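You operate a simulated robot arm through the tools that you are given. There is no shell and no other tool. Be economical: measure what you need, move in short steps, check, and stop when the job is done.

The job below is to be done with a simulated robot arm. You get a single attempt, and the scene is never put back.

TASK
Put the short rod with red tip on the top of the barrel by the crates. Then put the middle white rod stub on the top of the brown bench away on the top of the sorting table. Then open the left door of the brown bench, take the orange cup and leave it on the upper shelf of the brown bench and shut the door again. Then fetch the grey tub that says "Wax" from the top of the brown bench and set it on the top of the white cabinets. Then take the red gauge on the top of the brown bench and put it away on the top of the die bench. Then open the second drawer from the top. Keep to this order. Set down upright: orange cup, grey tub.

It is judged by the outcome, as a careful person would: the job done as asked, and still so three seconds after it is handed in. It fails if anything else is knocked over, pushed out of place, dropped, spilled or broken.

THE ROBOT
A 7-joint arm with a two-finger parallel gripper on a trunk, on a base that drives. Base frame: it is fixed to the floor where the robot stands at the start and does not move with it; the origin is under the middle of the robot, x ahead of it, y to its left, z up. Readings come in m, degrees, newtons and seconds.
With the tool pointing down near the work surface it reaches from about 0.3 to 0.72 m from the robot's upright axis, wherever it stands. Its first joint turns from -143.0 to 143.0 degrees. Places, roughly: grey tub [1.25, -0.25, 0.75]; left door of the brown bench [0.9, -0.6, 0.4]; middle white rod stub (8x3x3 cm) [0.8, -0.1, 0.8]; orange cup (9x9x13 cm) [1.4, -0.3, 0.9]; red gauge [1.75, -0.5, 0.75]; second drawer [-5.4, -9.3, 0.7]; short rod with red tip (17x2x2 cm) [0.9, 0, 0.8]; top of the barrel by the crates [-0.4, 0.8, 0.9]; top of the die bench [-6.5, -8.7, 0.9]; top of the sorting table [-1.4, -9, 0.9]; top of the white cabinets [3.5, -2, 1.6]; upper shelf of the brown bench [1.2, -0.5, 0.4]. Payload 3 kg.
The tool frame sits at the grasp point between the pads (the TCP): z along the fingers, y along the line on which they close. The tips reach 0.03 m beyond it. Largest opening 0.11 m; finger width 0.02, thickness 0.01; the body of the gripper, 0.048 by 0.112 m, starts 0.055 m behind the TCP.
Orientation is told as [roll, pitch, yaw] about the base's x, y, z axes, in that order, counted from this pose: with the fingers straight down and closing along the base's y, the tool's x points along the base's -x, its y along +y and its z along -z.

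THE INTERFACE
- The arm moves only by the tool jog_arm. Its argument "motion" is a list that holds one entry, the list of rows, each a list of 7 numbers: the shift along the tool's x, y, z in mm, then the turn, a rotation vector about the tool's x, y, z in degrees, then the finger opening in mm, from 0 to 110. In form: [[[tx, ty, tz, ax, ay, az, gripper], ...]]. A call has 1 to 8 rows; each row is the pose to reach, as a shift and turn from the pose commanded when the call began, along the tool's axes at that moment. Each row takes 0.2 s and may step no farther than 0.05 m and 8.6 degrees from the row before; otherwise, or with a gripper value out of range, the whole call is refused. A pose out of reach is approached as far as the arm can. The call stops where the force on the tool passes 40 N (or 10 N more than at its start, if that is more) or the arm is blocked; 0.2 s more then pass. The fingers move at their own pace (about 0.108 m/s each) and stop on an object; they squeeze with about 38 N. The grip force told is the motor's: it shows also when the fingers shut on nothing. Time passes only in rows, and 0.2 s behind the last, so rows that repeat a pose let the fingers close. The reply holds the time, the measured pose of the TCP, the force on the tool along the base axes, the opening and the grip force, in the units named above and with some noise, with the torque about the TCP (base axes, N m) and any sound that the robot's microphone picked up, and new pictures: "show" is both (left out), scene, wrist or none.
- Cameras (640 x 400 px; columns grow to the right, rows downward): "scene" is now at [0.1324, 0.017, 1.6836]; the picture's right is [0.33, -0.94, -0.00], its down [-0.88, -0.31, -0.36] and it looks along [0.34, 0.12, -0.93] (base axes); focal length 214 px, centre (320, 200). "wrist" rides on the gripper at [0.072, 0.017, -0.103] in the tool frame; the picture's right is [-0.23, 0.97, 0.00], its down [-0.76, -0.18, -0.62] and it looks along [-0.61, -0.14, 0.78] (tool axes); focal length 222 px, centre (320, 200). There is no depth. A picture from a camera that has moved, and an enlarged one, comes with that camera's place and axes in the base frame and with its lens.
- move_column(by): slides the trunk up (or, below 0, down) by that many m; the arm and the scene camera ride with it, the base frame stays. It gives what a move gives, with no picture.
- drive_base(legs): drives the robot by 1 to 6 legs, each [ahead, left, turn to the left] in m, m and degrees, along the robot's own axes; the way and the turn of a leg run together, so that a leg with both is an arc; at most 1.5 m and 180 degrees a leg. The arm and the cameras ride along, it lands a little off, and it stops where it bumps. It gives what a move gives, and a new picture of the scene camera.
- turn_head(pan, tilt): turns the head with the scene camera to pan (to the left, within 86 degrees either way) and tilt (down, from -29 to 69), counted from straight ahead of the robot. It gives what a move gives, and a new picture of the scene camera.
- enlarge(camera, box): a new picture of the part [left, top, right, bottom] of that camera's present view, enlarged. No time passes.
- finish_job(): hands the job in; it is judged then, once.

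Go step by step. Nothing tells you exact positions but the pictures and the camera data: compare them with the known pose of the tool, close in by small moves and look again before you grip or let go. The budget is 196 turns and 260 pictures, counting those below and the enlarged ones. Unless the task says otherwise, let go and move clear before handing in, and close with one line.

The tools are called after "Emit:" as name(argument=value, ...) on one line, values as JSON. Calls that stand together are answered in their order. jog_arm: Moves the arm, as the interface text tells. Its arguments: {"type":"object","properties":{"motion":{"type":"array","items":{"type":"array","items":{"type":"array","items":{"type":"number"}}}},"show":{"type":"string","enum":["both","scene","wrist","none"]}},"required":["motion"]} The other tools are called the same way: move_column (by) slides the trunk up or down; drive_base (legs) drives the base; turn_head (pan, tilt) turns the head that bears the scene camera; enlarge (camera, box) takes an enlarged picture of a part of a camera's view; finish_job () hands the job in.

At the start:

```text
time_s: 0.0
tool_pos: [0.5857, -0.485, 1.0406]
ee_rot: [0.0, -0.1, -0.1]
wrist_force: [0.5, -0.3, 0.7]
moment: [0.0, -0.03, 0.0]
width: 0.11
gripper_force: 0.1
trunk travel left (down, up): [-0.831, 0.059]
robot x, y, heading: [-0.0017, 0.0007, 0.2]
head pan, tilt: [19.3, 68.8]
```

scene: 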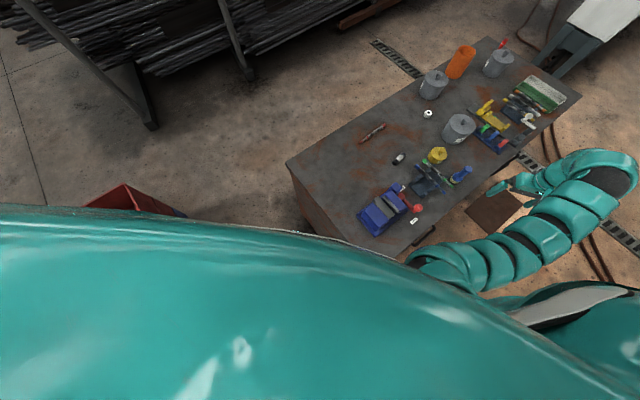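
wrist: 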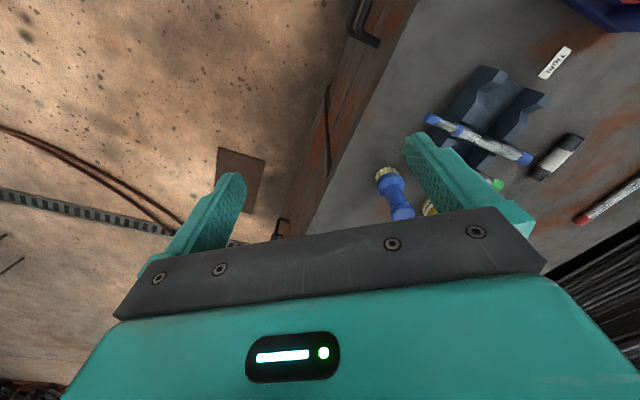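

I see the brown bench ahead with vise, rods, tubs, and orange cup on it. I'll look closer at the bench from the scene camera and at the surroundings.

Emit:
enlarge(camera="scene", box=[280, 30, 600, 250])

Emit:
turn_head(pan=-15, tilt=35)

```text
1.82 times, centred on (440, 140) of scene
camera zoom: at [0.1324, 0.017, 1.6836], right [0.33, -0.94, 0.0], down [-0.88, -0.31, -0.36], along [0.34, 0.12, -0.93], focal length 390 px, centre (102, 309)
```

zoom: 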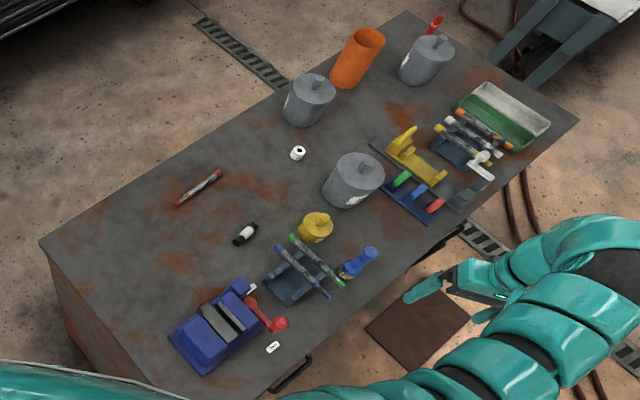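

```text
time_s: 1.0
tool_pos: [0.5862, -0.4848, 1.04]
ee_rot: [0.0, -0.1, 0.0]
wrist_force: [0.3, -0.2, 0.1]
moment: [-0.03, 0.02, 0.01]
width: 0.1101
gripper_force: 0.0
trunk travel left (down, up): [-0.831, 0.059]
robot x, y, heading: [-0.0029, 0.0019, -0.2]
head pan, tilt: [-15.0, 35.0]
camera scene: at [0.1648, -0.0242, 1.7272], right [-0.26, -0.97, 0.0], down [-0.55, 0.15, -0.82], along [0.79, -0.21, -0.57], focal length 214 px, centre (320, 200)
```

scene: 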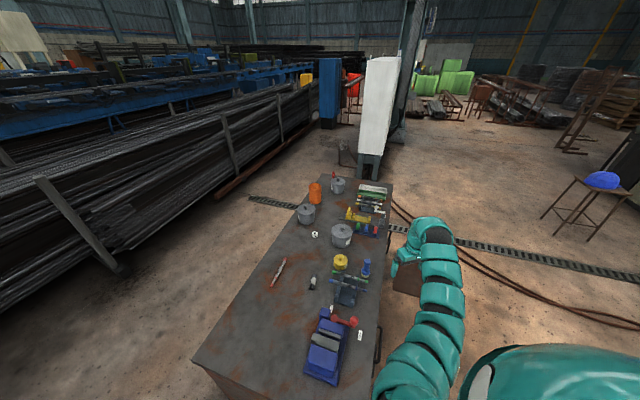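

The bench runs diagonally away from me, with the rod near its back edge. I'll look left and back for the barrel and free floor.

Emit:
turn_head(pan=80, tilt=35)

Emit:
turn_head(pan=40, tilt=45)

Emit:
turn_head(pan=-75, tilt=40)

```text
time_s: 2.7
tool_pos: [0.5842, -0.4861, 1.04]
ee_rot: [-0.1, -0.1, 0.1]
wrist_force: [0.2, -0.7, -0.5]
moment: [-0.03, 0.02, -0.05]
width: 0.1101
gripper_force: 0.0
trunk travel left (down, up): [-0.831, 0.059]
robot x, y, heading: [-0.0029, 0.0001, -0.1]
head pan, tilt: [80.0, 35.0]
camera scene: at [0.095, 0.0852, 1.7273], right [0.98, -0.17, 0.0], down [-0.1, -0.56, -0.82], along [0.14, 0.81, -0.57], focal length 214 px, centre (320, 200)
```

scene: 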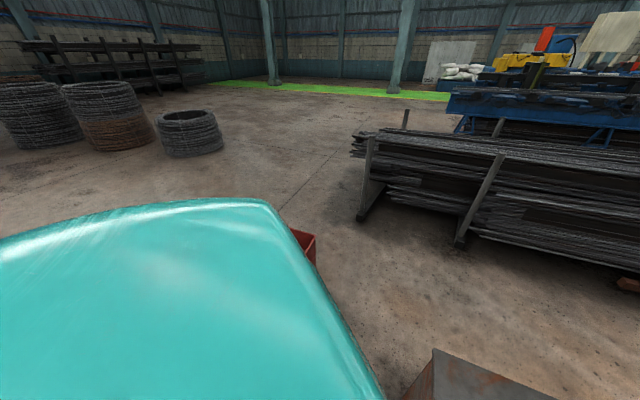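

```text
time_s: 3.8
tool_pos: [0.586, -0.4866, 1.0397]
ee_rot: [0.2, -0.1, -0.1]
wrist_force: [0.5, 0.3, -0.5]
moment: [-0.04, 0.01, -0.03]
width: 0.1101
gripper_force: 0.1
trunk travel left (down, up): [-0.831, 0.059]
robot x, y, heading: [-0.0013, -0.0008, 0.3]
head pan, tilt: [40.0, 45.0]
camera scene: at [0.1419, 0.0508, 1.7125], right [0.64, -0.77, 0.0], down [-0.54, -0.45, -0.71], along [0.54, 0.46, -0.71], focal length 214 px, centre (320, 200)
```

scene: 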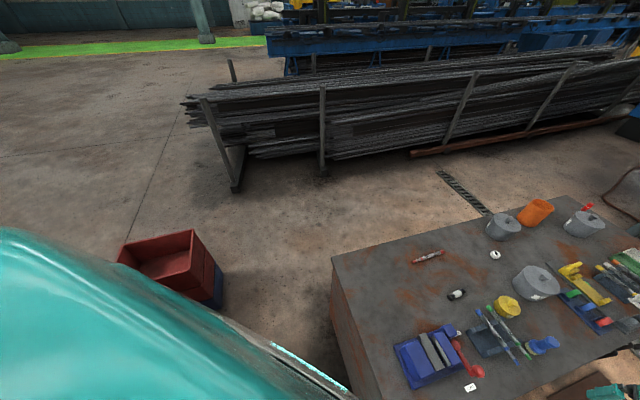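

```text
time_s: 5.7
tool_pos: [0.5857, -0.4858, 1.0395]
ee_rot: [0.0, 0.0, 0.0]
wrist_force: [0.6, -0.1, -1.2]
moment: [-0.02, 0.03, 0.03]
width: 0.1101
gripper_force: 0.0
trunk travel left (down, up): [-0.831, 0.059]
robot x, y, heading: [-0.0029, 0.0011, -0.2]
head pan, tilt: [-75.0, 40.0]
camera scene: at [0.1017, -0.0836, 1.7197], right [-0.97, -0.26, 0.0], down [-0.17, 0.62, -0.77], along [0.2, -0.74, -0.64], focal length 214 px, centre (320, 200)
```

scene: 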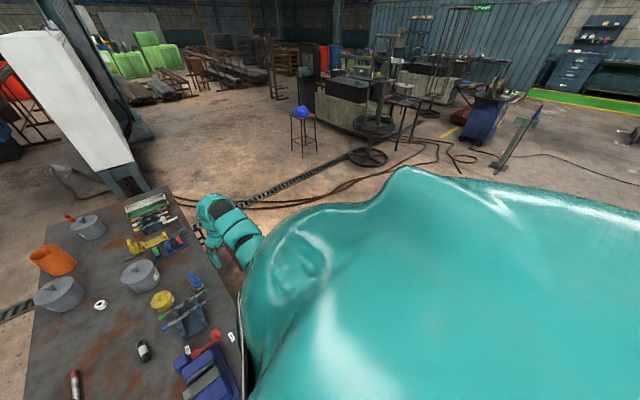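

The crates stand left at about [0.1, 1.1+], with the barrel hidden behind my shoulder. I'll ease left a bit and look again before passing between bench corner and crates.

Emit:
drive_base(legs=[[0.1, 0.3, 0]])

Emit:
turn_head(pan=86, tilt=60)

```text
time_s: 7.8
tool_pos: [0.6833, -0.1886, 1.0411]
ee_rot: [0.0, -0.1, 0.0]
wrist_force: [1.1, -0.3, -0.2]
moment: [-0.01, 0.01, 0.0]
width: 0.1102
gripper_force: 0.0
trunk travel left (down, up): [-0.831, 0.059]
robot x, y, heading: [0.096, 0.3002, -0.2]
head pan, tilt: [-75.0, 40.0]
camera scene: at [0.2008, 0.2148, 1.7197], right [-0.97, -0.26, 0.0], down [-0.17, 0.62, -0.77], along [0.2, -0.74, -0.64], focal length 214 px, centre (320, 200)
```

scene: 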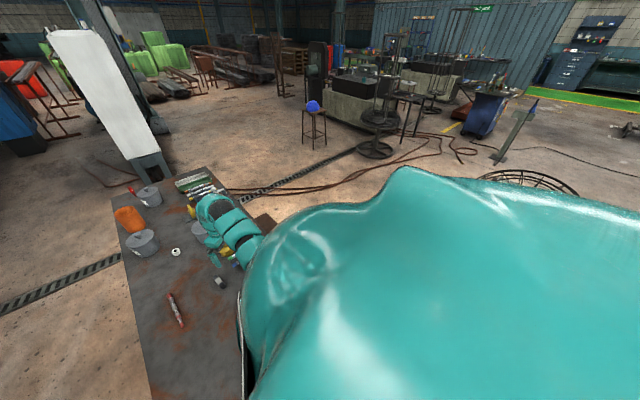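

```text
time_s: 10.3
tool_pos: [0.6829, -0.1892, 1.0399]
ee_rot: [0.0, -0.1, -0.1]
wrist_force: [0.2, -0.2, 0.3]
moment: [0.0, -0.02, 0.01]
width: 0.1101
gripper_force: 0.0
trunk travel left (down, up): [-0.831, 0.059]
robot x, y, heading: [0.097, 0.2991, -0.2]
head pan, tilt: [85.9, 60.0]
camera scene: at [0.1835, 0.3624, 1.693], right [1.0, -0.07, 0.0], down [-0.06, -0.86, -0.5], along [0.04, 0.5, -0.87], focal length 214 px, centre (320, 200)
```

scene: 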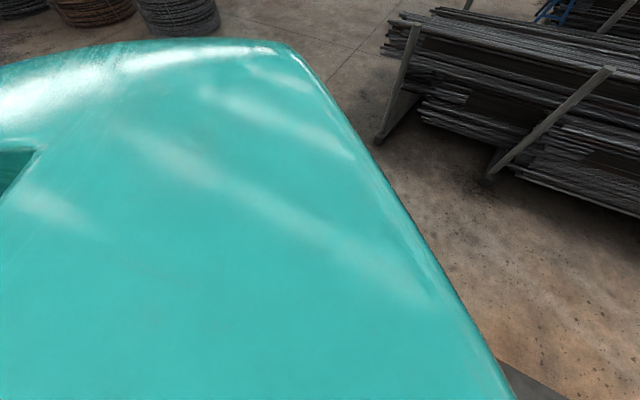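

My own shoulder hides the crates; I'll turn the robot left so I can look at the crates and barrel directly.

Emit:
drive_base(legs=[[0, 0, 90]])

Emit:
turn_head(pan=30, tilt=50)

```text
time_s: 14.5
tool_pos: [0.5826, 0.8835, 1.0394]
ee_rot: [0.0, -0.1, 90.1]
wrist_force: [-0.3, -0.1, 0.7]
moment: [-0.01, 0.03, 0.0]
width: 0.1099
gripper_force: 0.1
trunk travel left (down, up): [-0.831, 0.059]
robot x, y, heading: [0.0998, 0.2975, 90.3]
head pan, tilt: [85.9, 60.0]
camera scene: at [0.0318, 0.3811, 1.693], right [0.07, 1.0, 0.0], down [0.86, -0.06, -0.5], along [-0.5, 0.03, -0.87], focal length 214 px, centre (320, 200)
```

scene: 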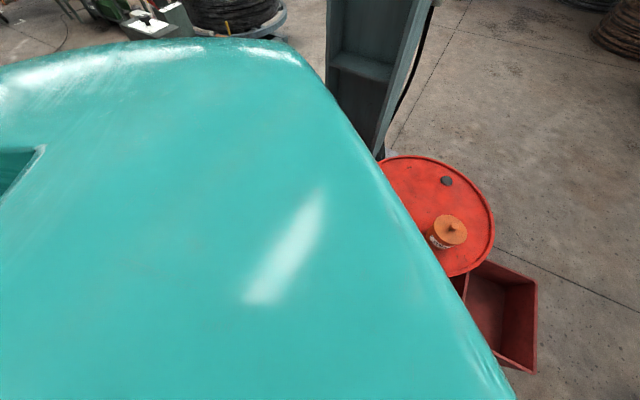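

```text
time_s: 15.8
tool_pos: [0.5825, 0.8835, 1.0412]
ee_rot: [0.0, -0.1, 90.0]
wrist_force: [-0.2, 0.4, -0.1]
moment: [-0.01, -0.04, -0.02]
width: 0.11
gripper_force: 0.0
trunk travel left (down, up): [-0.831, 0.059]
robot x, y, heading: [0.0958, 0.2967, 90.2]
head pan, tilt: [30.0, 50.0]
camera scene: at [0.0597, 0.443, 1.7055], right [0.86, 0.5, 0.0], down [0.39, -0.66, -0.64], along [-0.32, 0.56, -0.77], focal length 214 px, centre (320, 200)
```

scene: 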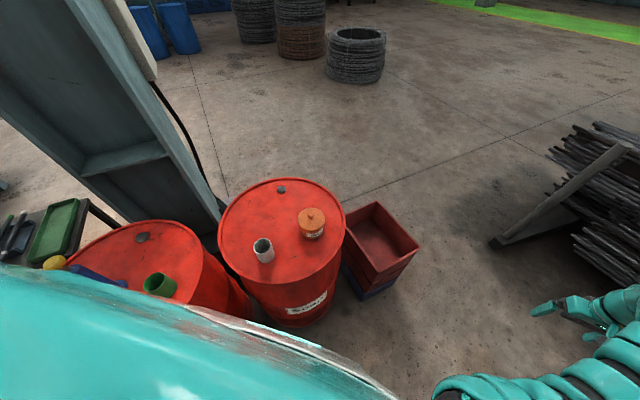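

The barrel by the crates tops out near [-0.33, 0.81, 0.88] with free space on it. Next I drive around the bench's corner to its back side and face the rod.

Emit:
drive_base(legs=[[0.183, -0.123, 0], [0.37, -0.25, 0], [-0.15, -0.43, 0], [0, 0, 180]])

Emit:
turn_head(pan=0, tilt=60)

```text
time_s: 29.4
tool_pos: [0.4099, 0.1282, 1.0399]
ee_rot: [0.0, -0.2, -90.6]
wrist_force: [-1.3, -0.1, 1.3]
moment: [-0.01, 0.01, 0.02]
width: 0.1098
gripper_force: 0.1
trunk travel left (down, up): [-0.831, 0.059]
robot x, y, heading: [0.8963, 0.709, -90.3]
head pan, tilt: [30.0, 50.0]
camera scene: at [0.9363, 0.562, 1.7055], right [-0.87, -0.49, 0.0], down [-0.38, 0.67, -0.64], along [0.32, -0.56, -0.77], focal length 214 px, centre (320, 200)
```

scene: 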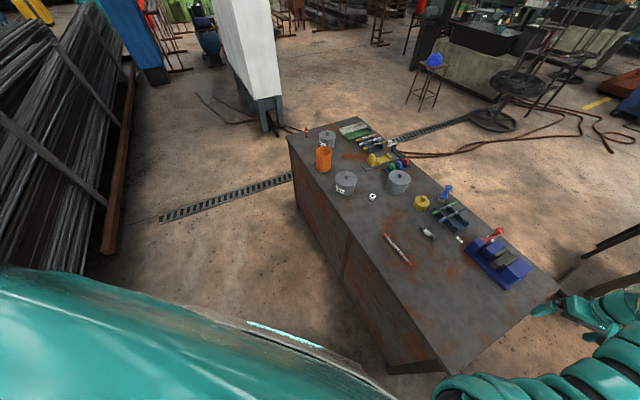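

```text
time_s: 30.4
tool_pos: [0.4103, 0.129, 1.0398]
ee_rot: [0.0, -0.1, -90.4]
wrist_force: [-0.3, 0.7, -0.1]
moment: [-0.01, -0.02, 0.01]
width: 0.1101
gripper_force: 0.0
trunk travel left (down, up): [-0.831, 0.059]
robot x, y, heading: [0.8991, 0.7112, -90.1]
head pan, tilt: [0.0, 60.0]
camera scene: at [0.8978, 0.5624, 1.693], right [-1.0, 0.01, 0.0], down [0.01, 0.87, -0.5], along [0.0, -0.5, -0.87], focal length 214 px, centre (320, 200)
```

scene: 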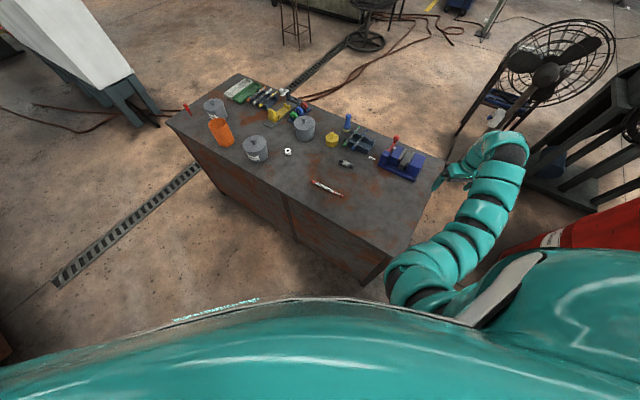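

The two views agree on a table height near 0.82 m and the rod near [0.86, 0.0]. I'll roll 0.1 m closer and swing the arm over the rod, turning the fingers across it.

Emit:
drive_base(legs=[[0.1, 0, 0]])

Emit:
jog_arm(motion=[[[0, 48, 0, 0, 0, -7.6, 110], [0, 96, 0, 0, 0, -15.2, 110], [0, 144, 0, 0, 0, -22.8, 110], [0, 192, 0, 0, 0, -30.4, 110], [0, 240, 0, 0, 0, -38, 110], [0, 288, 0, 0, 0, -45.6, 110], [0, 336, 0, 0, 0, -53.2, 110], [0, 384, 0, 0, 0, -60.8, 110]]])

```text
time_s: 31.5
tool_pos: [0.4102, 0.029, 1.0393]
ee_rot: [0.0, 0.0, -90.4]
wrist_force: [-0.6, -0.2, -0.5]
moment: [0.02, 0.01, 0.0]
width: 0.1099
gripper_force: 0.0
trunk travel left (down, up): [-0.831, 0.059]
robot x, y, heading: [0.9013, 0.6124, -90.1]
head pan, tilt: [0.0, 60.0]
camera scene: at [0.8973, 0.4632, 1.6928], right [-1.0, 0.01, 0.0], down [0.01, 0.87, -0.5], along [0.0, -0.5, -0.87], focal length 214 px, centre (320, 200)
```

scene: 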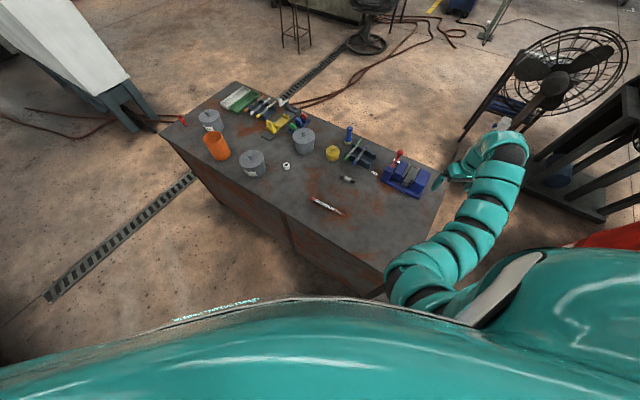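

```text
time_s: 33.3
tool_pos: [0.7955, 0.0313, 1.0202]
ee_rot: [-0.3, -0.5, -29.5]
wrist_force: [0.4, -0.4, -0.1]
moment: [0.02, 0.01, -0.01]
width: 0.1099
gripper_force: 0.0
out of reach, approached as far as the arm can: row 1, 2, 3, 4, 5, 6, 7, 8
trunk travel left (down, up): [-0.831, 0.059]
robot x, y, heading: [0.899, 0.6104, -90.5]
head pan, tilt: [0.0, 60.0]
camera scene: at [0.8986, 0.4646, 1.6929], right [-1.0, 0.01, 0.0], down [0.01, 0.87, -0.5], along [0.0, -0.5, -0.87], focal length 214 px, centre (320, 200)
camera wrist: at [0.742, 0.083, 1.1234], right [0.68, 0.74, 0.0], down [0.57, -0.52, 0.63], along [0.46, -0.43, -0.78], focal length 222 px, centre (320, 200)
```

scene: 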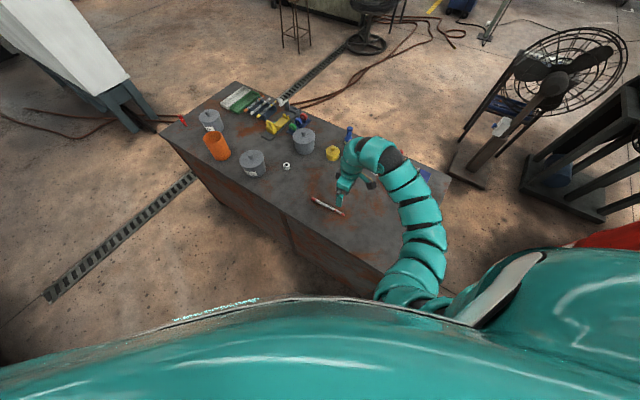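
wrist: 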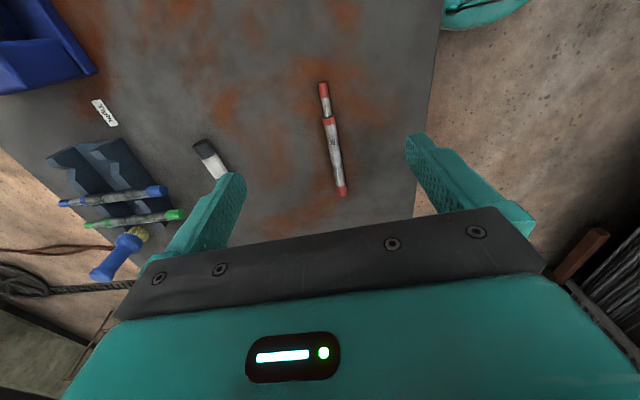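

The wrist view places the rod's middle at about [0.858, 0.002, 0.83], lying across the fingers' closing line. I'll move above it and look again.

Emit:
jog_arm(motion=[[[-25, 2, 30, 0, 0, 0, 80], [-45, 4, 60, 0, 0, 0, 80], [-69, 6, 95, 0, 0, 0, 80], [-69, 6, 120, 0, 0, 0, 80]]])

```text
time_s: 34.3
tool_pos: [0.857, 0.0033, 0.8996]
ee_rot: [-0.2, 0.0, -29.6]
wrist_force: [-0.6, 0.0, -0.3]
moment: [0.0, -0.02, 0.0]
width: 0.0801
gripper_force: 0.0
trunk travel left (down, up): [-0.831, 0.059]
robot x, y, heading: [0.8968, 0.6106, -90.3]
head pan, tilt: [0.0, 60.0]
camera scene: at [0.8964, 0.4651, 1.693], right [-1.0, 0.01, 0.0], down [0.01, 0.87, -0.5], along [0.0, -0.5, -0.87], focal length 214 px, centre (320, 200)
camera wrist: at [0.8032, 0.0535, 1.0038], right [0.68, 0.73, 0.0], down [0.57, -0.53, 0.63], along [0.46, -0.42, -0.78], focal length 222 px, centre (320, 200)
```

scene: 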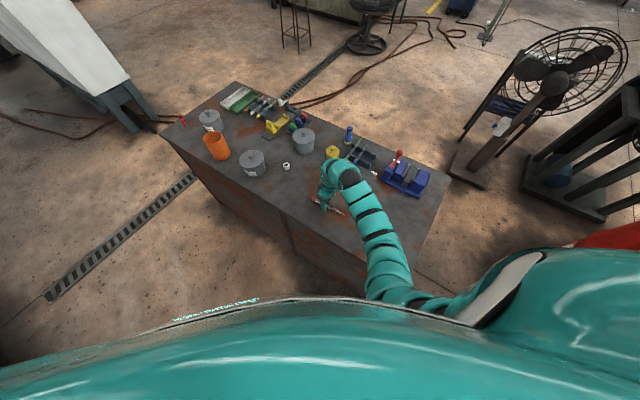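
wrist: 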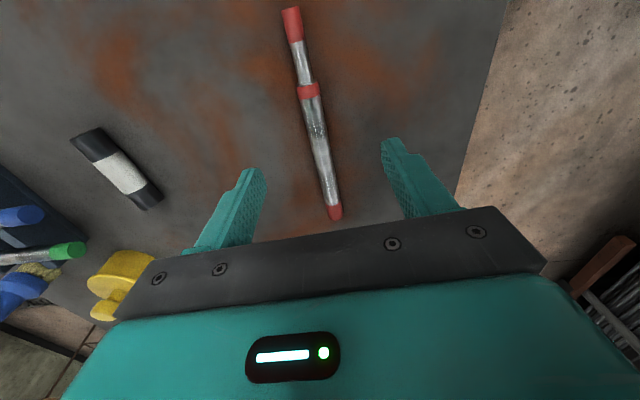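

Alignment holds. I'll descend so the fingertips just reach the table and close on the rod.

Emit:
jog_arm(motion=[[[-2, 0, 20, 0, 0, 0, 60], [-2, 0, 35, 0, 0, 0, 60], [-2, 0, 46, 0, 0, 0, 60]]], show="wrist")

```text
time_s: 35.1
tool_pos: [0.86, 0.002, 0.8517]
ee_rot: [0.0, 0.0, -29.6]
wrist_force: [-1.0, 0.3, -0.1]
moment: [-0.02, -0.02, -0.02]
width: 0.0599
gripper_force: 0.1
trunk travel left (down, up): [-0.831, 0.059]
robot x, y, heading: [0.8982, 0.6099, -90.4]
head pan, tilt: [0.0, 60.0]
camera wrist: at [0.8059, 0.0518, 0.9564], right [0.68, 0.73, 0.0], down [0.57, -0.53, 0.62], along [0.46, -0.42, -0.78], focal length 222 px, centre (320, 200)
```

wrist: 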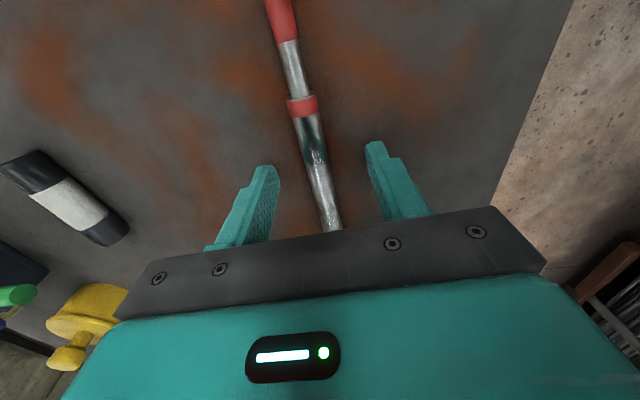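

No contact yet; I'll lower a few mm more with force watch and close.

Emit:
jog_arm(motion=[[[0, 0, 4, 0, 0, 0, 50], [0, 0, 8, 0, 0, 0, 40], [0, 0, 8, 0, 0, 0, 0], [0, 0, 8, 0, 0, 0, 0], [0, 0, 8, 0, 0, 0, 0]]], show="wrist")

```text
time_s: 35.8
tool_pos: [0.8623, 0.0032, 0.85]
ee_rot: [-0.2, -0.2, -29.7]
wrist_force: [0.9, 10.6, 30.0]
moment: [0.92, 0.52, -0.13]
width: 0.016
gripper_force: 27.6
trunk travel left (down, up): [-0.831, 0.059]
robot x, y, heading: [0.8963, 0.6126, -90.4]
head pan, tilt: [0.0, 60.0]
stopped in row 3: the force on the tool passed its limit at 52 N (the readings are from after the stop); the commanded pose is now the measured one
camera wrist: at [0.8072, 0.0525, 0.9537], right [0.68, 0.74, 0.0], down [0.57, -0.53, 0.63], along [0.46, -0.43, -0.78], focal length 222 px, centre (320, 200)
```

wrist: 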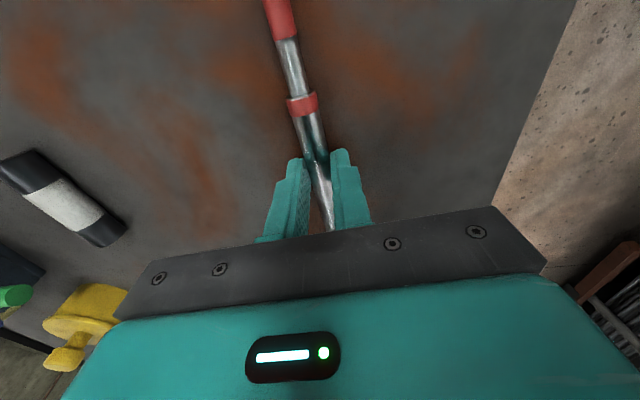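

The fingers hold the rod at 16 mm (table at 0.82). I'll finish closing and lift.

Emit:
jog_arm(motion=[[[0, 0, -1, 0, 0, 0, 0], [0, 0, -2, 0, 0, 0, 0], [0, 0, -20, 0, 0, 0, 0], [0, 0, -60, 0, 0, 0, 0], [0, 0, -100, 0, 0, 0, 0], [0, 0, -140, 0, 0, 0, 0]]], show="wrist")

```text
time_s: 37.1
tool_pos: [0.8562, 0.0039, 0.9881]
ee_rot: [0.0, -0.2, -29.6]
wrist_force: [0.0, 0.4, -2.2]
moment: [-0.01, 0.0, -0.02]
width: 0.0154
gripper_force: 38.0
trunk travel left (down, up): [-0.831, 0.059]
robot x, y, heading: [0.8997, 0.614, -90.3]
head pan, tilt: [0.0, 60.0]
camera wrist: at [0.8027, 0.0532, 1.0921], right [0.68, 0.73, 0.0], down [0.57, -0.53, 0.63], along [0.46, -0.43, -0.78], focal length 222 px, centre (320, 200)
```

wrist: 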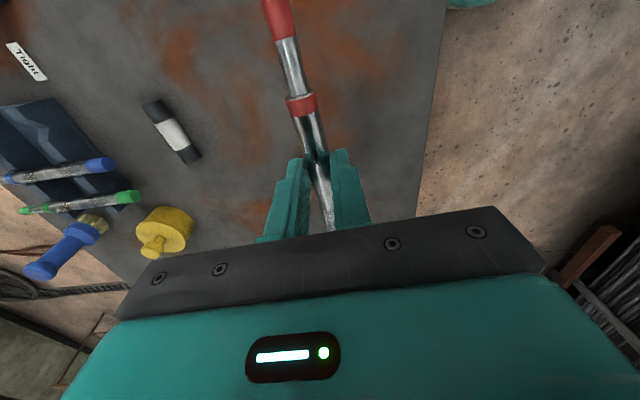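

The rod is held securely. I'll raise the column, back off the bench, turn toward the barrel and look.

Emit:
move_column(by=0.058)

Emit:
drive_base(legs=[[-0.14, 0, 0], [0, 0, -120], [0.422, 0.128, 0]])

Emit:
turn_head(pan=10, tilt=55)

```text
time_s: 38.1
tool_pos: [0.8578, 0.0022, 1.0455]
ee_rot: [-0.2, -0.2, -29.6]
wrist_force: [1.7, -0.5, -3.1]
moment: [0.02, 0.04, -0.03]
width: 0.0154
gripper_force: 38.0
trunk travel left (down, up): [-0.889, 0.001]
robot x, y, heading: [0.901, 0.6143, -90.4]
head pan, tilt: [0.0, 60.0]
```

```text
time_s: 46.8
tool_pos: [-0.0141, 1.2396, 1.0459]
ee_rot: [-0.1, -0.2, -151.9]
wrist_force: [0.0, 0.8, -2.7]
moment: [0.01, 0.01, 0.01]
width: 0.0157
gripper_force: 38.6
trunk travel left (down, up): [-0.889, 0.001]
robot x, y, heading: [0.4801, 0.8767, 147.2]
head pan, tilt: [0.0, 60.0]
camera scene: at [0.3545, 0.9556, 1.7508], right [0.54, 0.84, 0.0], down [0.73, -0.47, -0.5], along [-0.42, 0.27, -0.87], focal length 214 px, centre (320, 200)
```

scene: 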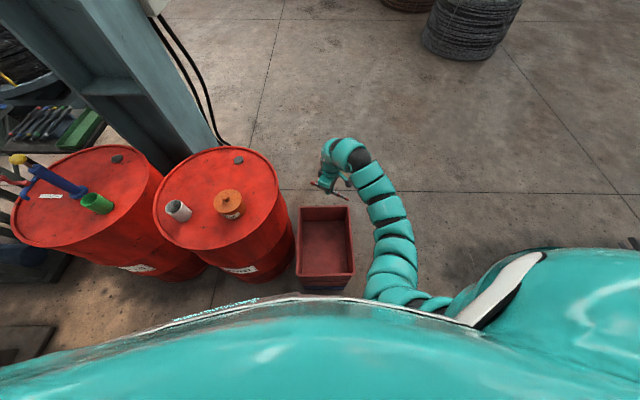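

```text
time_s: 47.5
tool_pos: [-0.0123, 1.239, 1.0458]
ee_rot: [-0.1, -0.2, -152.0]
wrist_force: [0.9, 0.8, -2.8]
moment: [-0.01, -0.01, -0.02]
width: 0.0154
gripper_force: 37.9
trunk travel left (down, up): [-0.889, 0.001]
robot x, y, heading: [0.479, 0.876, 147.2]
head pan, tilt: [10.0, 55.0]
camera scene: at [0.3452, 0.9472, 1.757], right [0.39, 0.92, 0.0], down [0.76, -0.32, -0.57], along [-0.53, 0.22, -0.82], focal length 214 px, centre (320, 200)
```

scene: 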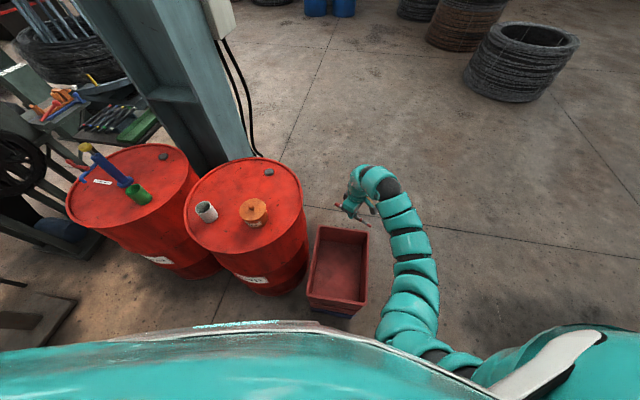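

The barrel top is near [-0.34, 0.83, 0.89], jar top at about 0.975. I'll pull the tool in and up a bit, then drive beside the barrel.

Emit:
jog_arm(motion=[[[16, 34, -10, 0, 0, 0, 0], [32, 68, -20, 0, 0, 0, 0], [48, 102, -30, 0, 0, 0, 0], [64, 135, -40, 0, 0, 0, 0]]], show="none")

Emit:
drive_base(legs=[[0, 0.409, 0], [0, 0, 10]])

```text
time_s: 48.5
tool_pos: [0.108, 1.1485, 1.0837]
ee_rot: [-0.2, -0.2, -151.9]
wrist_force: [0.2, 1.0, -3.2]
moment: [0.02, 0.0, -0.02]
width: 0.0154
gripper_force: 38.3
trunk travel left (down, up): [-0.889, 0.001]
robot x, y, heading: [0.4777, 0.8782, 147.1]
head pan, tilt: [10.0, 55.0]
```

```text
time_s: 51.7
tool_pos: [-0.153, 0.7359, 1.0815]
ee_rot: [0.0, -0.2, -141.3]
wrist_force: [0.3, -0.1, -2.2]
moment: [-0.05, 0.01, -0.02]
width: 0.0156
gripper_force: 37.7
trunk travel left (down, up): [-0.889, 0.001]
robot x, y, heading: [0.2597, 0.5391, 158.0]
head pan, tilt: [10.0, 55.0]
camera scene: at [0.1169, 0.5808, 1.757], right [0.21, 0.98, 0.0], down [0.8, -0.17, -0.57], along [-0.56, 0.12, -0.82], focal length 214 px, centre (320, 200)
```

scene: 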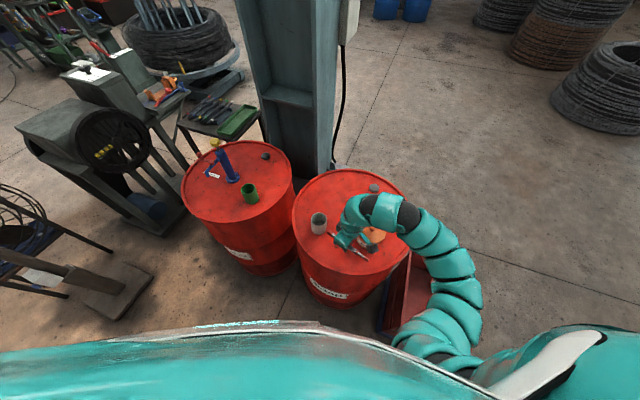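

Tool is over the barrel's near side. I'll move over the free spot at about [-0.40, 0.80], staying above the jar and can.

Emit:
jog_arm(motion=[[[-25, -34, 0, 0, 0, -4, 0], [-50, -68, 0, 0, 0, -8, 0], [-75, -102, 0, 0, 0, -12, 0], [-100, -136, 0, 0, 0, -16, 0], [-125, -170, 0, 0, 0, -20, 0], [-153, -204, 0, 0, 0, -25, 0]]])

```text
time_s: 53.1
tool_pos: [-0.3989, 0.7953, 1.081]
ee_rot: [0.0, -0.1, -116.2]
wrist_force: [0.1, -0.3, -3.3]
moment: [0.01, -0.04, -0.03]
width: 0.0153
gripper_force: 38.3
out of reach, approached as far as the arm can: row 2, 3
trunk travel left (down, up): [-0.889, 0.001]
robot x, y, heading: [0.2586, 0.5346, 158.0]
head pan, tilt: [10.0, 55.0]
camera scene: at [0.1145, 0.5796, 1.7568], right [0.21, 0.98, 0.0], down [0.8, -0.17, -0.57], along [-0.56, 0.12, -0.82], focal length 214 px, centre (320, 200)
camera wrist: at [-0.3513, 0.8527, 1.1851], right [0.77, -0.63, 0.0], down [-0.49, -0.6, 0.62], along [-0.39, -0.48, -0.78], focal length 222 px, centre (320, 200)
```

scene: 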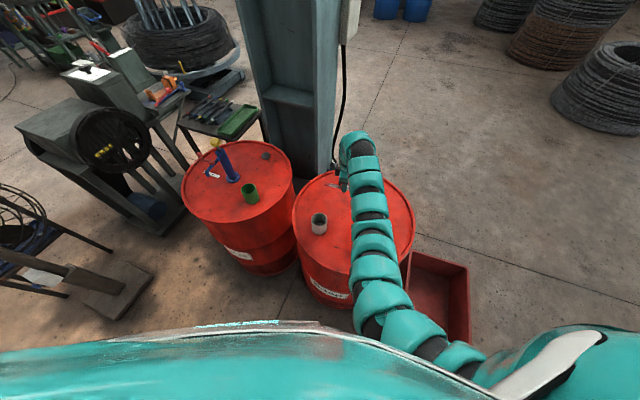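
wrist: 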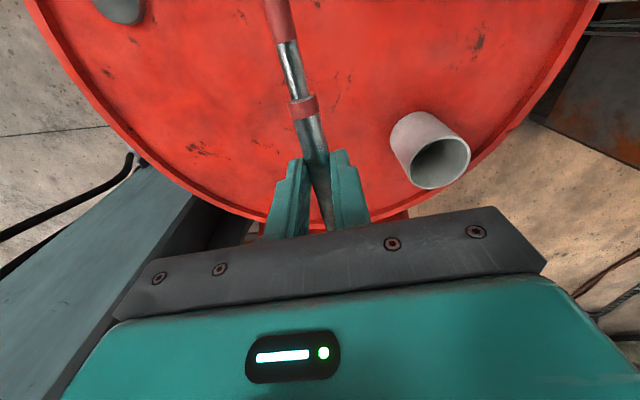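

The free spot is directly below. I'll descend to just above the lid and then creep until contact.

Emit:
jog_arm(motion=[[[0, 0, 40, 0, 0, 0, 0], [0, 0, 80, 0, 0, 0, 0], [0, 0, 110, 0, 0, 0, 0], [0, 0, 125, 0, 0, 0, 0]]], show="wrist")

Emit:
jog_arm(motion=[[[0, 0, 7, 0, 0, 0, 0], [0, 0, 14, 0, 0, 0, 0], [0, 0, 20, 0, 0, 0, 0], [0, 0, 25, 0, 0, 0, 0], [0, 0, 30, 0, 0, 0, 0], [0, 0, 35, 0, 0, 0, 0], [0, 0, 40, 0, 0, 0, 0]]])

```text
time_s: 54.1
tool_pos: [-0.4028, 0.7981, 0.9574]
ee_rot: [-0.3, -0.1, -116.3]
wrist_force: [-1.1, 0.3, -3.1]
moment: [0.03, -0.03, 0.01]
width: 0.0155
gripper_force: 38.6
trunk travel left (down, up): [-0.889, 0.001]
robot x, y, heading: [0.2627, 0.5382, 157.8]
head pan, tilt: [10.0, 55.0]
camera wrist: at [-0.3534, 0.8542, 1.0621], right [0.77, -0.64, 0.0], down [-0.49, -0.6, 0.63], along [-0.4, -0.48, -0.78], focal length 222 px, centre (320, 200)
```

wrist: 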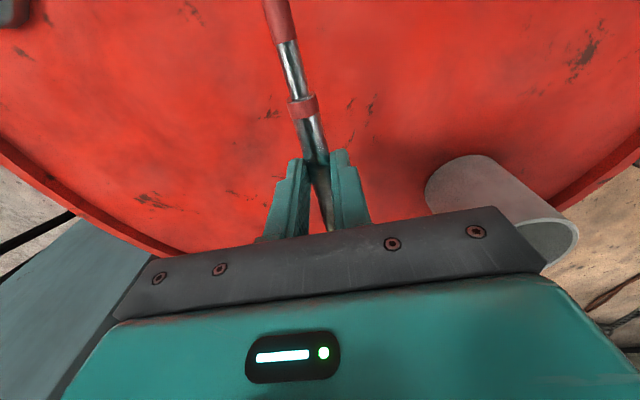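

```text
time_s: 55.7
tool_pos: [-0.4007, 0.7999, 0.92]
ee_rot: [-0.2, 0.0, -116.3]
wrist_force: [-1.2, 0.5, -2.0]
moment: [-0.01, -0.03, 0.0]
width: 0.0157
gripper_force: 37.6
trunk travel left (down, up): [-0.889, 0.001]
robot x, y, heading: [0.2635, 0.5391, 157.9]
head pan, tilt: [10.0, 55.0]
camera scene: at [0.1166, 0.581, 1.7569], right [0.21, 0.98, 0.0], down [0.8, -0.17, -0.57], along [-0.56, 0.12, -0.82], focal length 214 px, centre (320, 200)
camera wrist: at [-0.3522, 0.8561, 1.0233], right [0.77, -0.64, 0.0], down [-0.49, -0.6, 0.63], along [-0.4, -0.48, -0.78], focal length 222 px, centre (320, 200)
```

scene: 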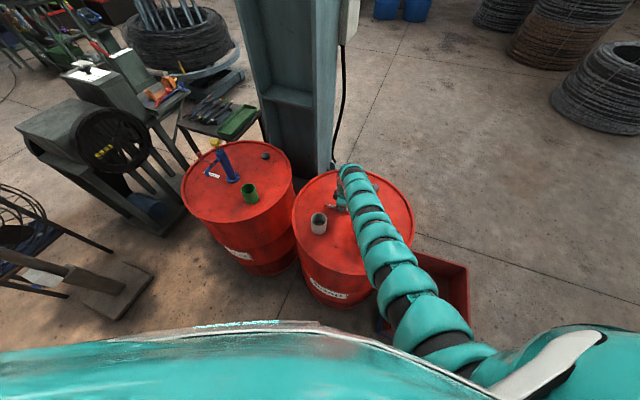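
wrist: 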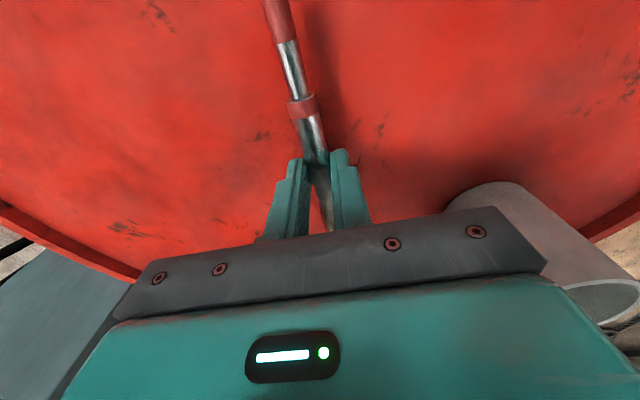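

Still no contact; continue creeping down.

Emit:
jog_arm(motion=[[[0, 0, 5, 0, 0, 0, 0], [0, 0, 10, 0, 0, 0, 0], [0, 0, 14, 0, 0, 0, 0], [0, 0, 18, 0, 0, 0, 0], [0, 0, 22, 0, 0, 0, 0], [0, 0, 26, 0, 0, 0, 0], [0, 0, 30, 0, 0, 0, 0]]], show="wrist")

```text
time_s: 57.0
tool_pos: [-0.3974, 0.8001, 0.9097]
ee_rot: [-1.3, -0.4, -116.4]
wrist_force: [12.3, -2.8, 21.6]
moment: [-0.06, -0.79, 0.0]
width: 0.0155
gripper_force: 38.4
out of reach, approached as far as the arm can: row 3, 4, 5, 6
trunk travel left (down, up): [-0.889, 0.001]
robot x, y, heading: [0.2615, 0.5338, 158.0]
head pan, tilt: [10.0, 55.0]
stopped in row 6: the force on the tool passed its limit at 46 N (the readings are from after the stop); the commanded pose is now the measured one
camera wrist: at [-0.3468, 0.8559, 1.0135], right [0.77, -0.64, -0.02], down [-0.48, -0.61, 0.63], along [-0.41, -0.48, -0.77], focal length 222 px, centre (320, 200)
```

wrist: 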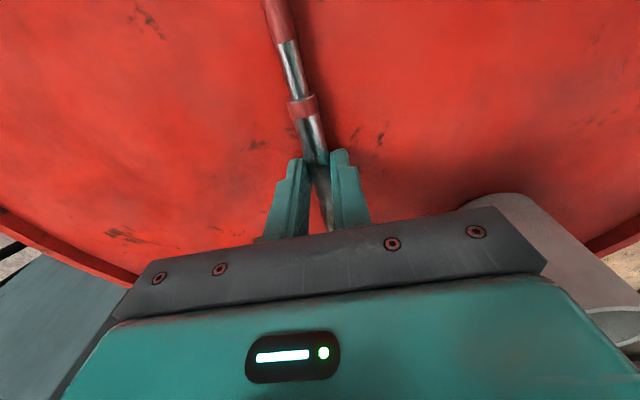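

Contact at about 0.91. I'll release gently and rise straight up.

Emit:
jog_arm(motion=[[[0, 0, -1, 0, 0, 0, 20], [0, 0, -2, 0, 0, 0, 35], [0, 0, -2, 0, 0, 0, 45], [0, 0, -15, 0, 0, 0, 45], [0, 0, -45, 0, 0, 0, 45], [0, 0, -90, 0, 0, 0, 45], [0, 0, -130, 0, 0, 0, 45]]])

```text
time_s: 58.5
tool_pos: [-0.397, 0.7952, 1.0397]
ee_rot: [-1.0, -0.3, -116.6]
wrist_force: [0.2, 0.6, 0.5]
moment: [-0.01, 0.06, -0.03]
width: 0.045
gripper_force: 0.1
trunk travel left (down, up): [-0.889, 0.001]
robot x, y, heading: [0.2601, 0.536, 157.8]
head pan, tilt: [10.0, 55.0]
camera scene: at [0.1176, 0.5804, 1.7571], right [0.21, 0.98, 0.0], down [0.8, -0.17, -0.57], along [-0.56, 0.12, -0.82], focal length 214 px, centre (320, 200)
camera wrist: at [-0.3475, 0.8517, 1.1439], right [0.77, -0.64, -0.02], down [-0.49, -0.61, 0.63], along [-0.41, -0.48, -0.78], focal length 222 px, centre (320, 200)
```

scene: 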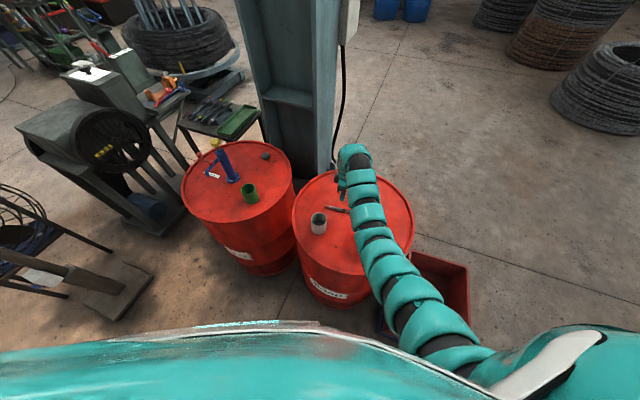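
wrist: 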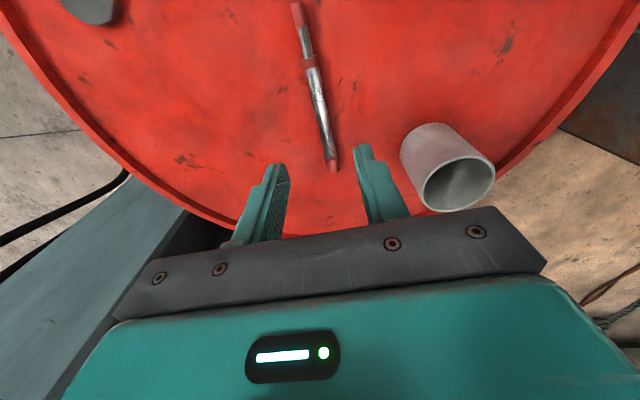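

The rod lies safely on the barrel. I'll retract the arm, turn, and drive around the bench's left end toward its front.

Emit:
jog_arm(motion=[[[0, 0, -40, 0, 0, 0, 60], [13, 45, -42, 0, 0, 0, 60], [26, 90, -42, 0, 0, 0, 60], [40, 135, -42, 0, 0, 0, 60], [50, 180, -42, 0, 0, 0, 60], [53, 225, -42, 0, 0, 0, 60], [53, 250, -42, 0, 0, 0, 60]]], show="none")

Emit:
drive_base(legs=[[0, 0, -102], [-0.621, -0.009, 0], [-0.37, -0.202, 0]])

Emit:
turn_head(pan=-30, tilt=40)

```text
time_s: 60.1
tool_pos: [-0.1458, 0.7363, 1.0712]
ee_rot: [-1.1, -0.4, -116.4]
wrist_force: [-0.4, 0.5, 0.3]
moment: [-0.02, 0.0, 0.0]
width: 0.06
gripper_force: 0.1
trunk travel left (down, up): [-0.889, 0.001]
robot x, y, heading: [0.2631, 0.5349, 157.7]
head pan, tilt: [10.0, 55.0]
```

```text
time_s: 70.1
tool_pos: [0.1541, -0.045, 1.0724]
ee_rot: [-1.1, -0.2, 141.6]
wrist_force: [0.1, -0.4, -0.5]
moment: [0.04, 0.01, 0.0]
width: 0.0598
gripper_force: 0.0
trunk travel left (down, up): [-0.889, 0.001]
robot x, y, heading: [-0.1252, -0.4055, 55.7]
head pan, tilt: [10.0, 55.0]
camera scene: at [-0.0518, -0.2735, 1.7571], right [0.91, -0.41, 0.0], down [-0.34, -0.75, -0.57], along [0.23, 0.52, -0.82], focal length 214 px, centre (320, 200)
```

scene: 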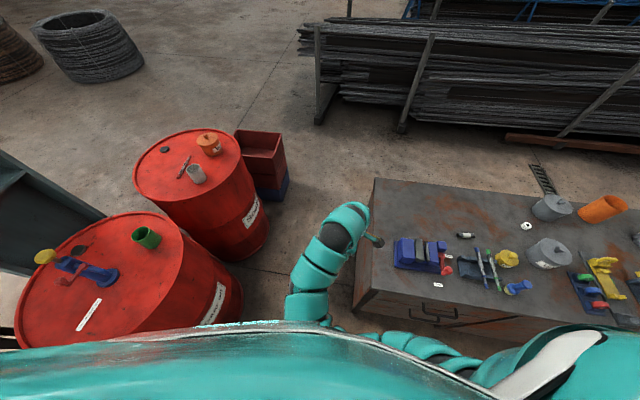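

```text
time_s: 71.2
tool_pos: [0.1545, -0.0439, 1.0722]
ee_rot: [-1.1, -0.2, 141.6]
wrist_force: [0.3, -0.2, 0.0]
moment: [0.02, -0.01, -0.01]
width: 0.0601
gripper_force: 0.0
trunk travel left (down, up): [-0.889, 0.001]
robot x, y, heading: [-0.1237, -0.4017, 55.9]
head pan, tilt: [-30.0, 40.0]
camera scene: at [-0.0047, -0.3012, 1.7777], right [0.44, -0.9, 0.0], down [-0.58, -0.28, -0.77], along [0.69, 0.33, -0.64], focal length 214 px, centre (320, 200)
```

scene: 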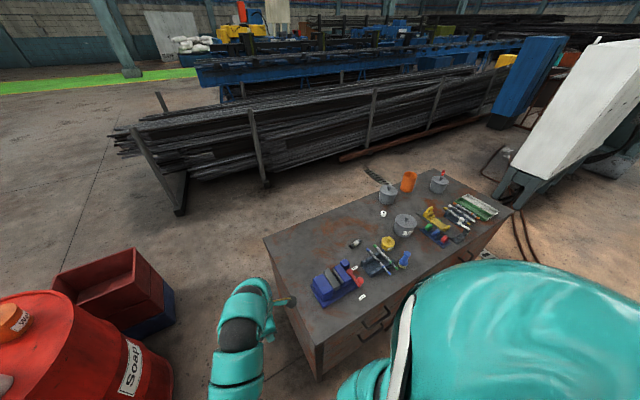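

Path is clear; I'll slide along to stand in front of the bench opposite the stub.

Emit:
drive_base(legs=[[0.031, -0.582, 0]])

Emit:
turn_head(pan=0, tilt=60)

```text
time_s: 74.5
tool_pos: [0.6451, -0.3389, 1.0725]
ee_rot: [-1.1, -0.3, 141.5]
wrist_force: [0.2, 0.7, 0.3]
moment: [0.04, -0.03, -0.02]
width: 0.0601
gripper_force: 0.1
trunk travel left (down, up): [-0.889, 0.001]
robot x, y, heading: [0.3613, -0.7011, 55.7]
head pan, tilt: [-30.0, 40.0]
camera scene: at [0.4856, -0.5963, 1.7777], right [0.44, -0.9, 0.0], down [-0.58, -0.28, -0.77], along [0.69, 0.33, -0.64], focal length 214 px, centre (320, 200)
```

scene: 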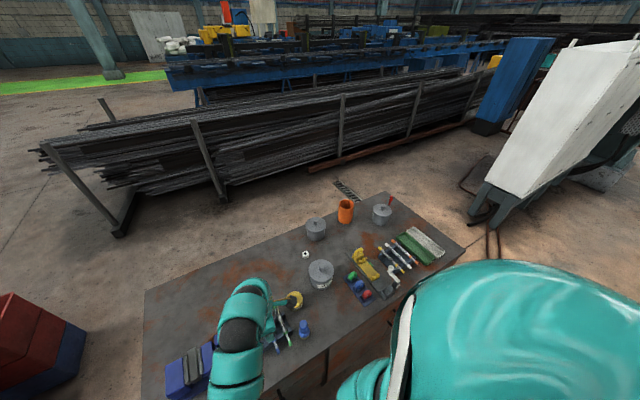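

```text
time_s: 75.4
tool_pos: [0.644, -0.3391, 1.0725]
ee_rot: [-1.1, -0.3, 141.5]
wrist_force: [-0.8, -1.1, 0.1]
moment: [0.0, 0.02, 0.0]
width: 0.0599
gripper_force: 0.0
trunk travel left (down, up): [-0.889, 0.001]
robot x, y, heading: [0.3638, -0.6982, 56.1]
head pan, tilt: [0.0, 60.0]
camera scene: at [0.4461, -0.5778, 1.751], right [0.83, -0.56, 0.0], down [-0.49, -0.72, -0.5], along [0.28, 0.41, -0.87], focal length 214 px, centre (320, 200)
```

scene: 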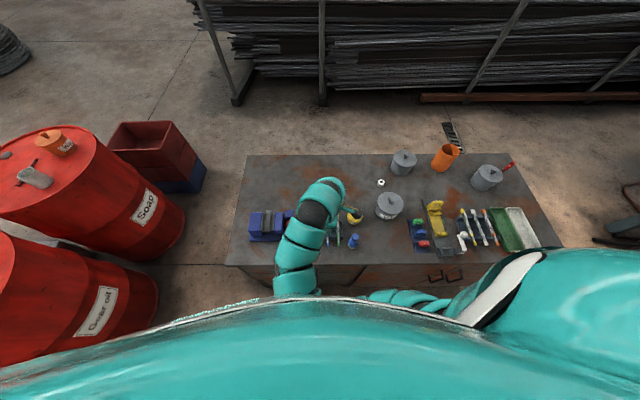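

I'm facing the bench front squarely; the stub is near [0.76, -0.145], direction about -27°. I'll move the open fingers over it and look.

Emit:
jog_arm(motion=[[[-6, -45, 5, 0, 0, -2, 60], [-12, -90, 10, 0, 0, -4, 60], [-18, -135, 20, 0, 0, -6, 60], [-24, -180, 40, 0, 0, -9, 60], [-30, -215, 75, 0, 0, -11.5, 60], [-30, -224, 110, 0, 0, -11.5, 60]]])

```text
time_s: 76.8
tool_pos: [0.7598, -0.1441, 0.9645]
ee_rot: [-1.2, -0.1, 152.9]
wrist_force: [0.1, 0.5, 0.7]
moment: [0.02, 0.0, -0.03]
width: 0.0601
gripper_force: 0.1
trunk travel left (down, up): [-0.889, 0.001]
robot x, y, heading: [0.3587, -0.6994, 55.8]
head pan, tilt: [0.0, 60.0]
camera scene: at [0.4461, -0.5777, 1.7509], right [0.83, -0.56, 0.0], down [-0.49, -0.72, -0.5], along [0.28, 0.41, -0.87], focal length 214 px, centre (320, 200)
camera wrist: at [0.8179, -0.1953, 1.0682], right [-0.65, -0.76, -0.02], down [-0.6, 0.49, 0.63], along [-0.47, 0.42, -0.78], focal length 222 px, centre (320, 200)
```

scene: 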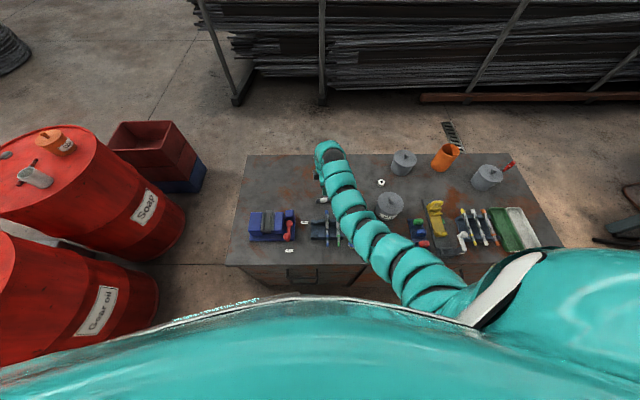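
wrist: 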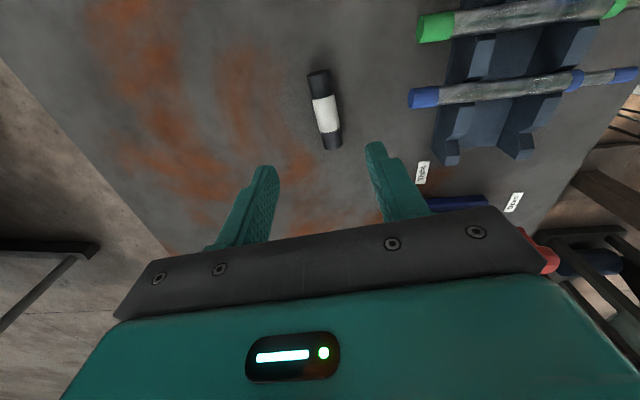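

The stub is right between the fingers. Descending and gripping.

Emit:
jog_arm(motion=[[[2, 0, 40, 0, 0, 0, 60], [5, 0, 75, 0, 0, 0, 60], [5, 2, 95, 0, 0, 0, 60], [5, 2, 105, 0, 0, 0, 60], [5, 2, 109, 0, 0, 0, 40], [5, 2, 109, 0, 0, 0, 0], [5, 2, 109, 0, 0, 0, 0]]], show="wrist")

```text
time_s: 78.4
tool_pos: [0.7645, -0.1441, 0.8567]
ee_rot: [-1.1, -0.1, 152.9]
wrist_force: [-0.2, 0.4, 1.1]
moment: [0.02, 0.07, -0.04]
width: 0.022
gripper_force: 37.7
trunk travel left (down, up): [-0.889, 0.001]
robot x, y, heading: [0.3652, -0.6972, 55.9]
head pan, tilt: [0.0, 60.0]
camera wrist: at [0.8229, -0.1959, 0.9603], right [-0.64, -0.76, -0.02], down [-0.6, 0.49, 0.63], along [-0.47, 0.42, -0.78], focal length 222 px, centre (320, 200)
```

wrist: 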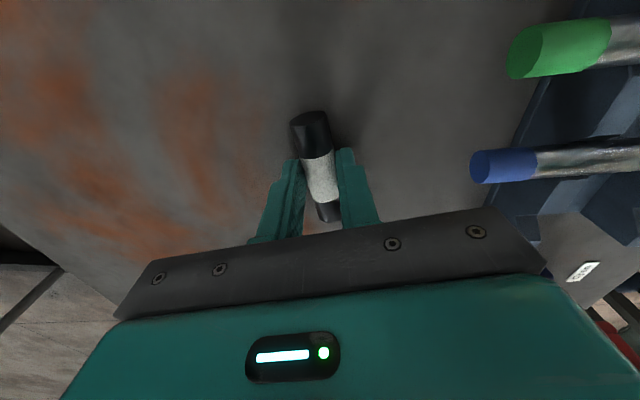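

Gripped at 22 mm. I'll lift, pull the arm in, and look toward the sorting table.

Emit:
jog_arm(motion=[[[0, 0, -30, 0, 0, 0, 0], [0, 0, -75, 0, 0, 0, 0], [0, 0, -120, 0, 0, 0, 0], [-8, 45, -150, 0, 0, 0, 0], [-16, 90, -170, 0, 0, 0, 0], [-24, 135, -190, 0, 0, 0, 0], [-32, 180, -200, 0, 0, 0, 0], [-38, 225, -210, 0, 0, 0, 0]]], show="wrist")

Emit:
turn_head(pan=-86, tilt=25)

```text
refused: row 4 steps farther than a row can; nothing moved
```

```text
time_s: 80.0
tool_pos: [0.7656, -0.1447, 0.8566]
ee_rot: [-1.1, 0.0, 153.0]
wrist_force: [0.3, -0.7, -0.2]
moment: [0.03, 0.08, -0.02]
width: 0.0216
gripper_force: 38.1
trunk travel left (down, up): [-0.889, 0.001]
robot x, y, heading: [0.3621, -0.7028, 55.7]
head pan, tilt: [-85.9, 25.0]
camera scene: at [0.4883, -0.6789, 1.801], right [-0.5, -0.86, 0.0], down [-0.37, 0.21, -0.91], along [0.78, -0.45, -0.42], focal length 214 px, centre (320, 200)
```

scene: 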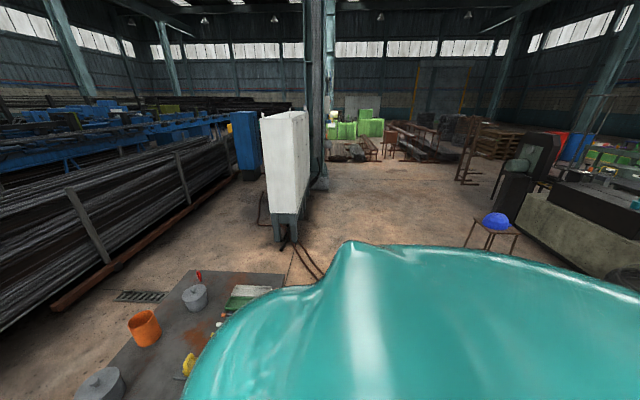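

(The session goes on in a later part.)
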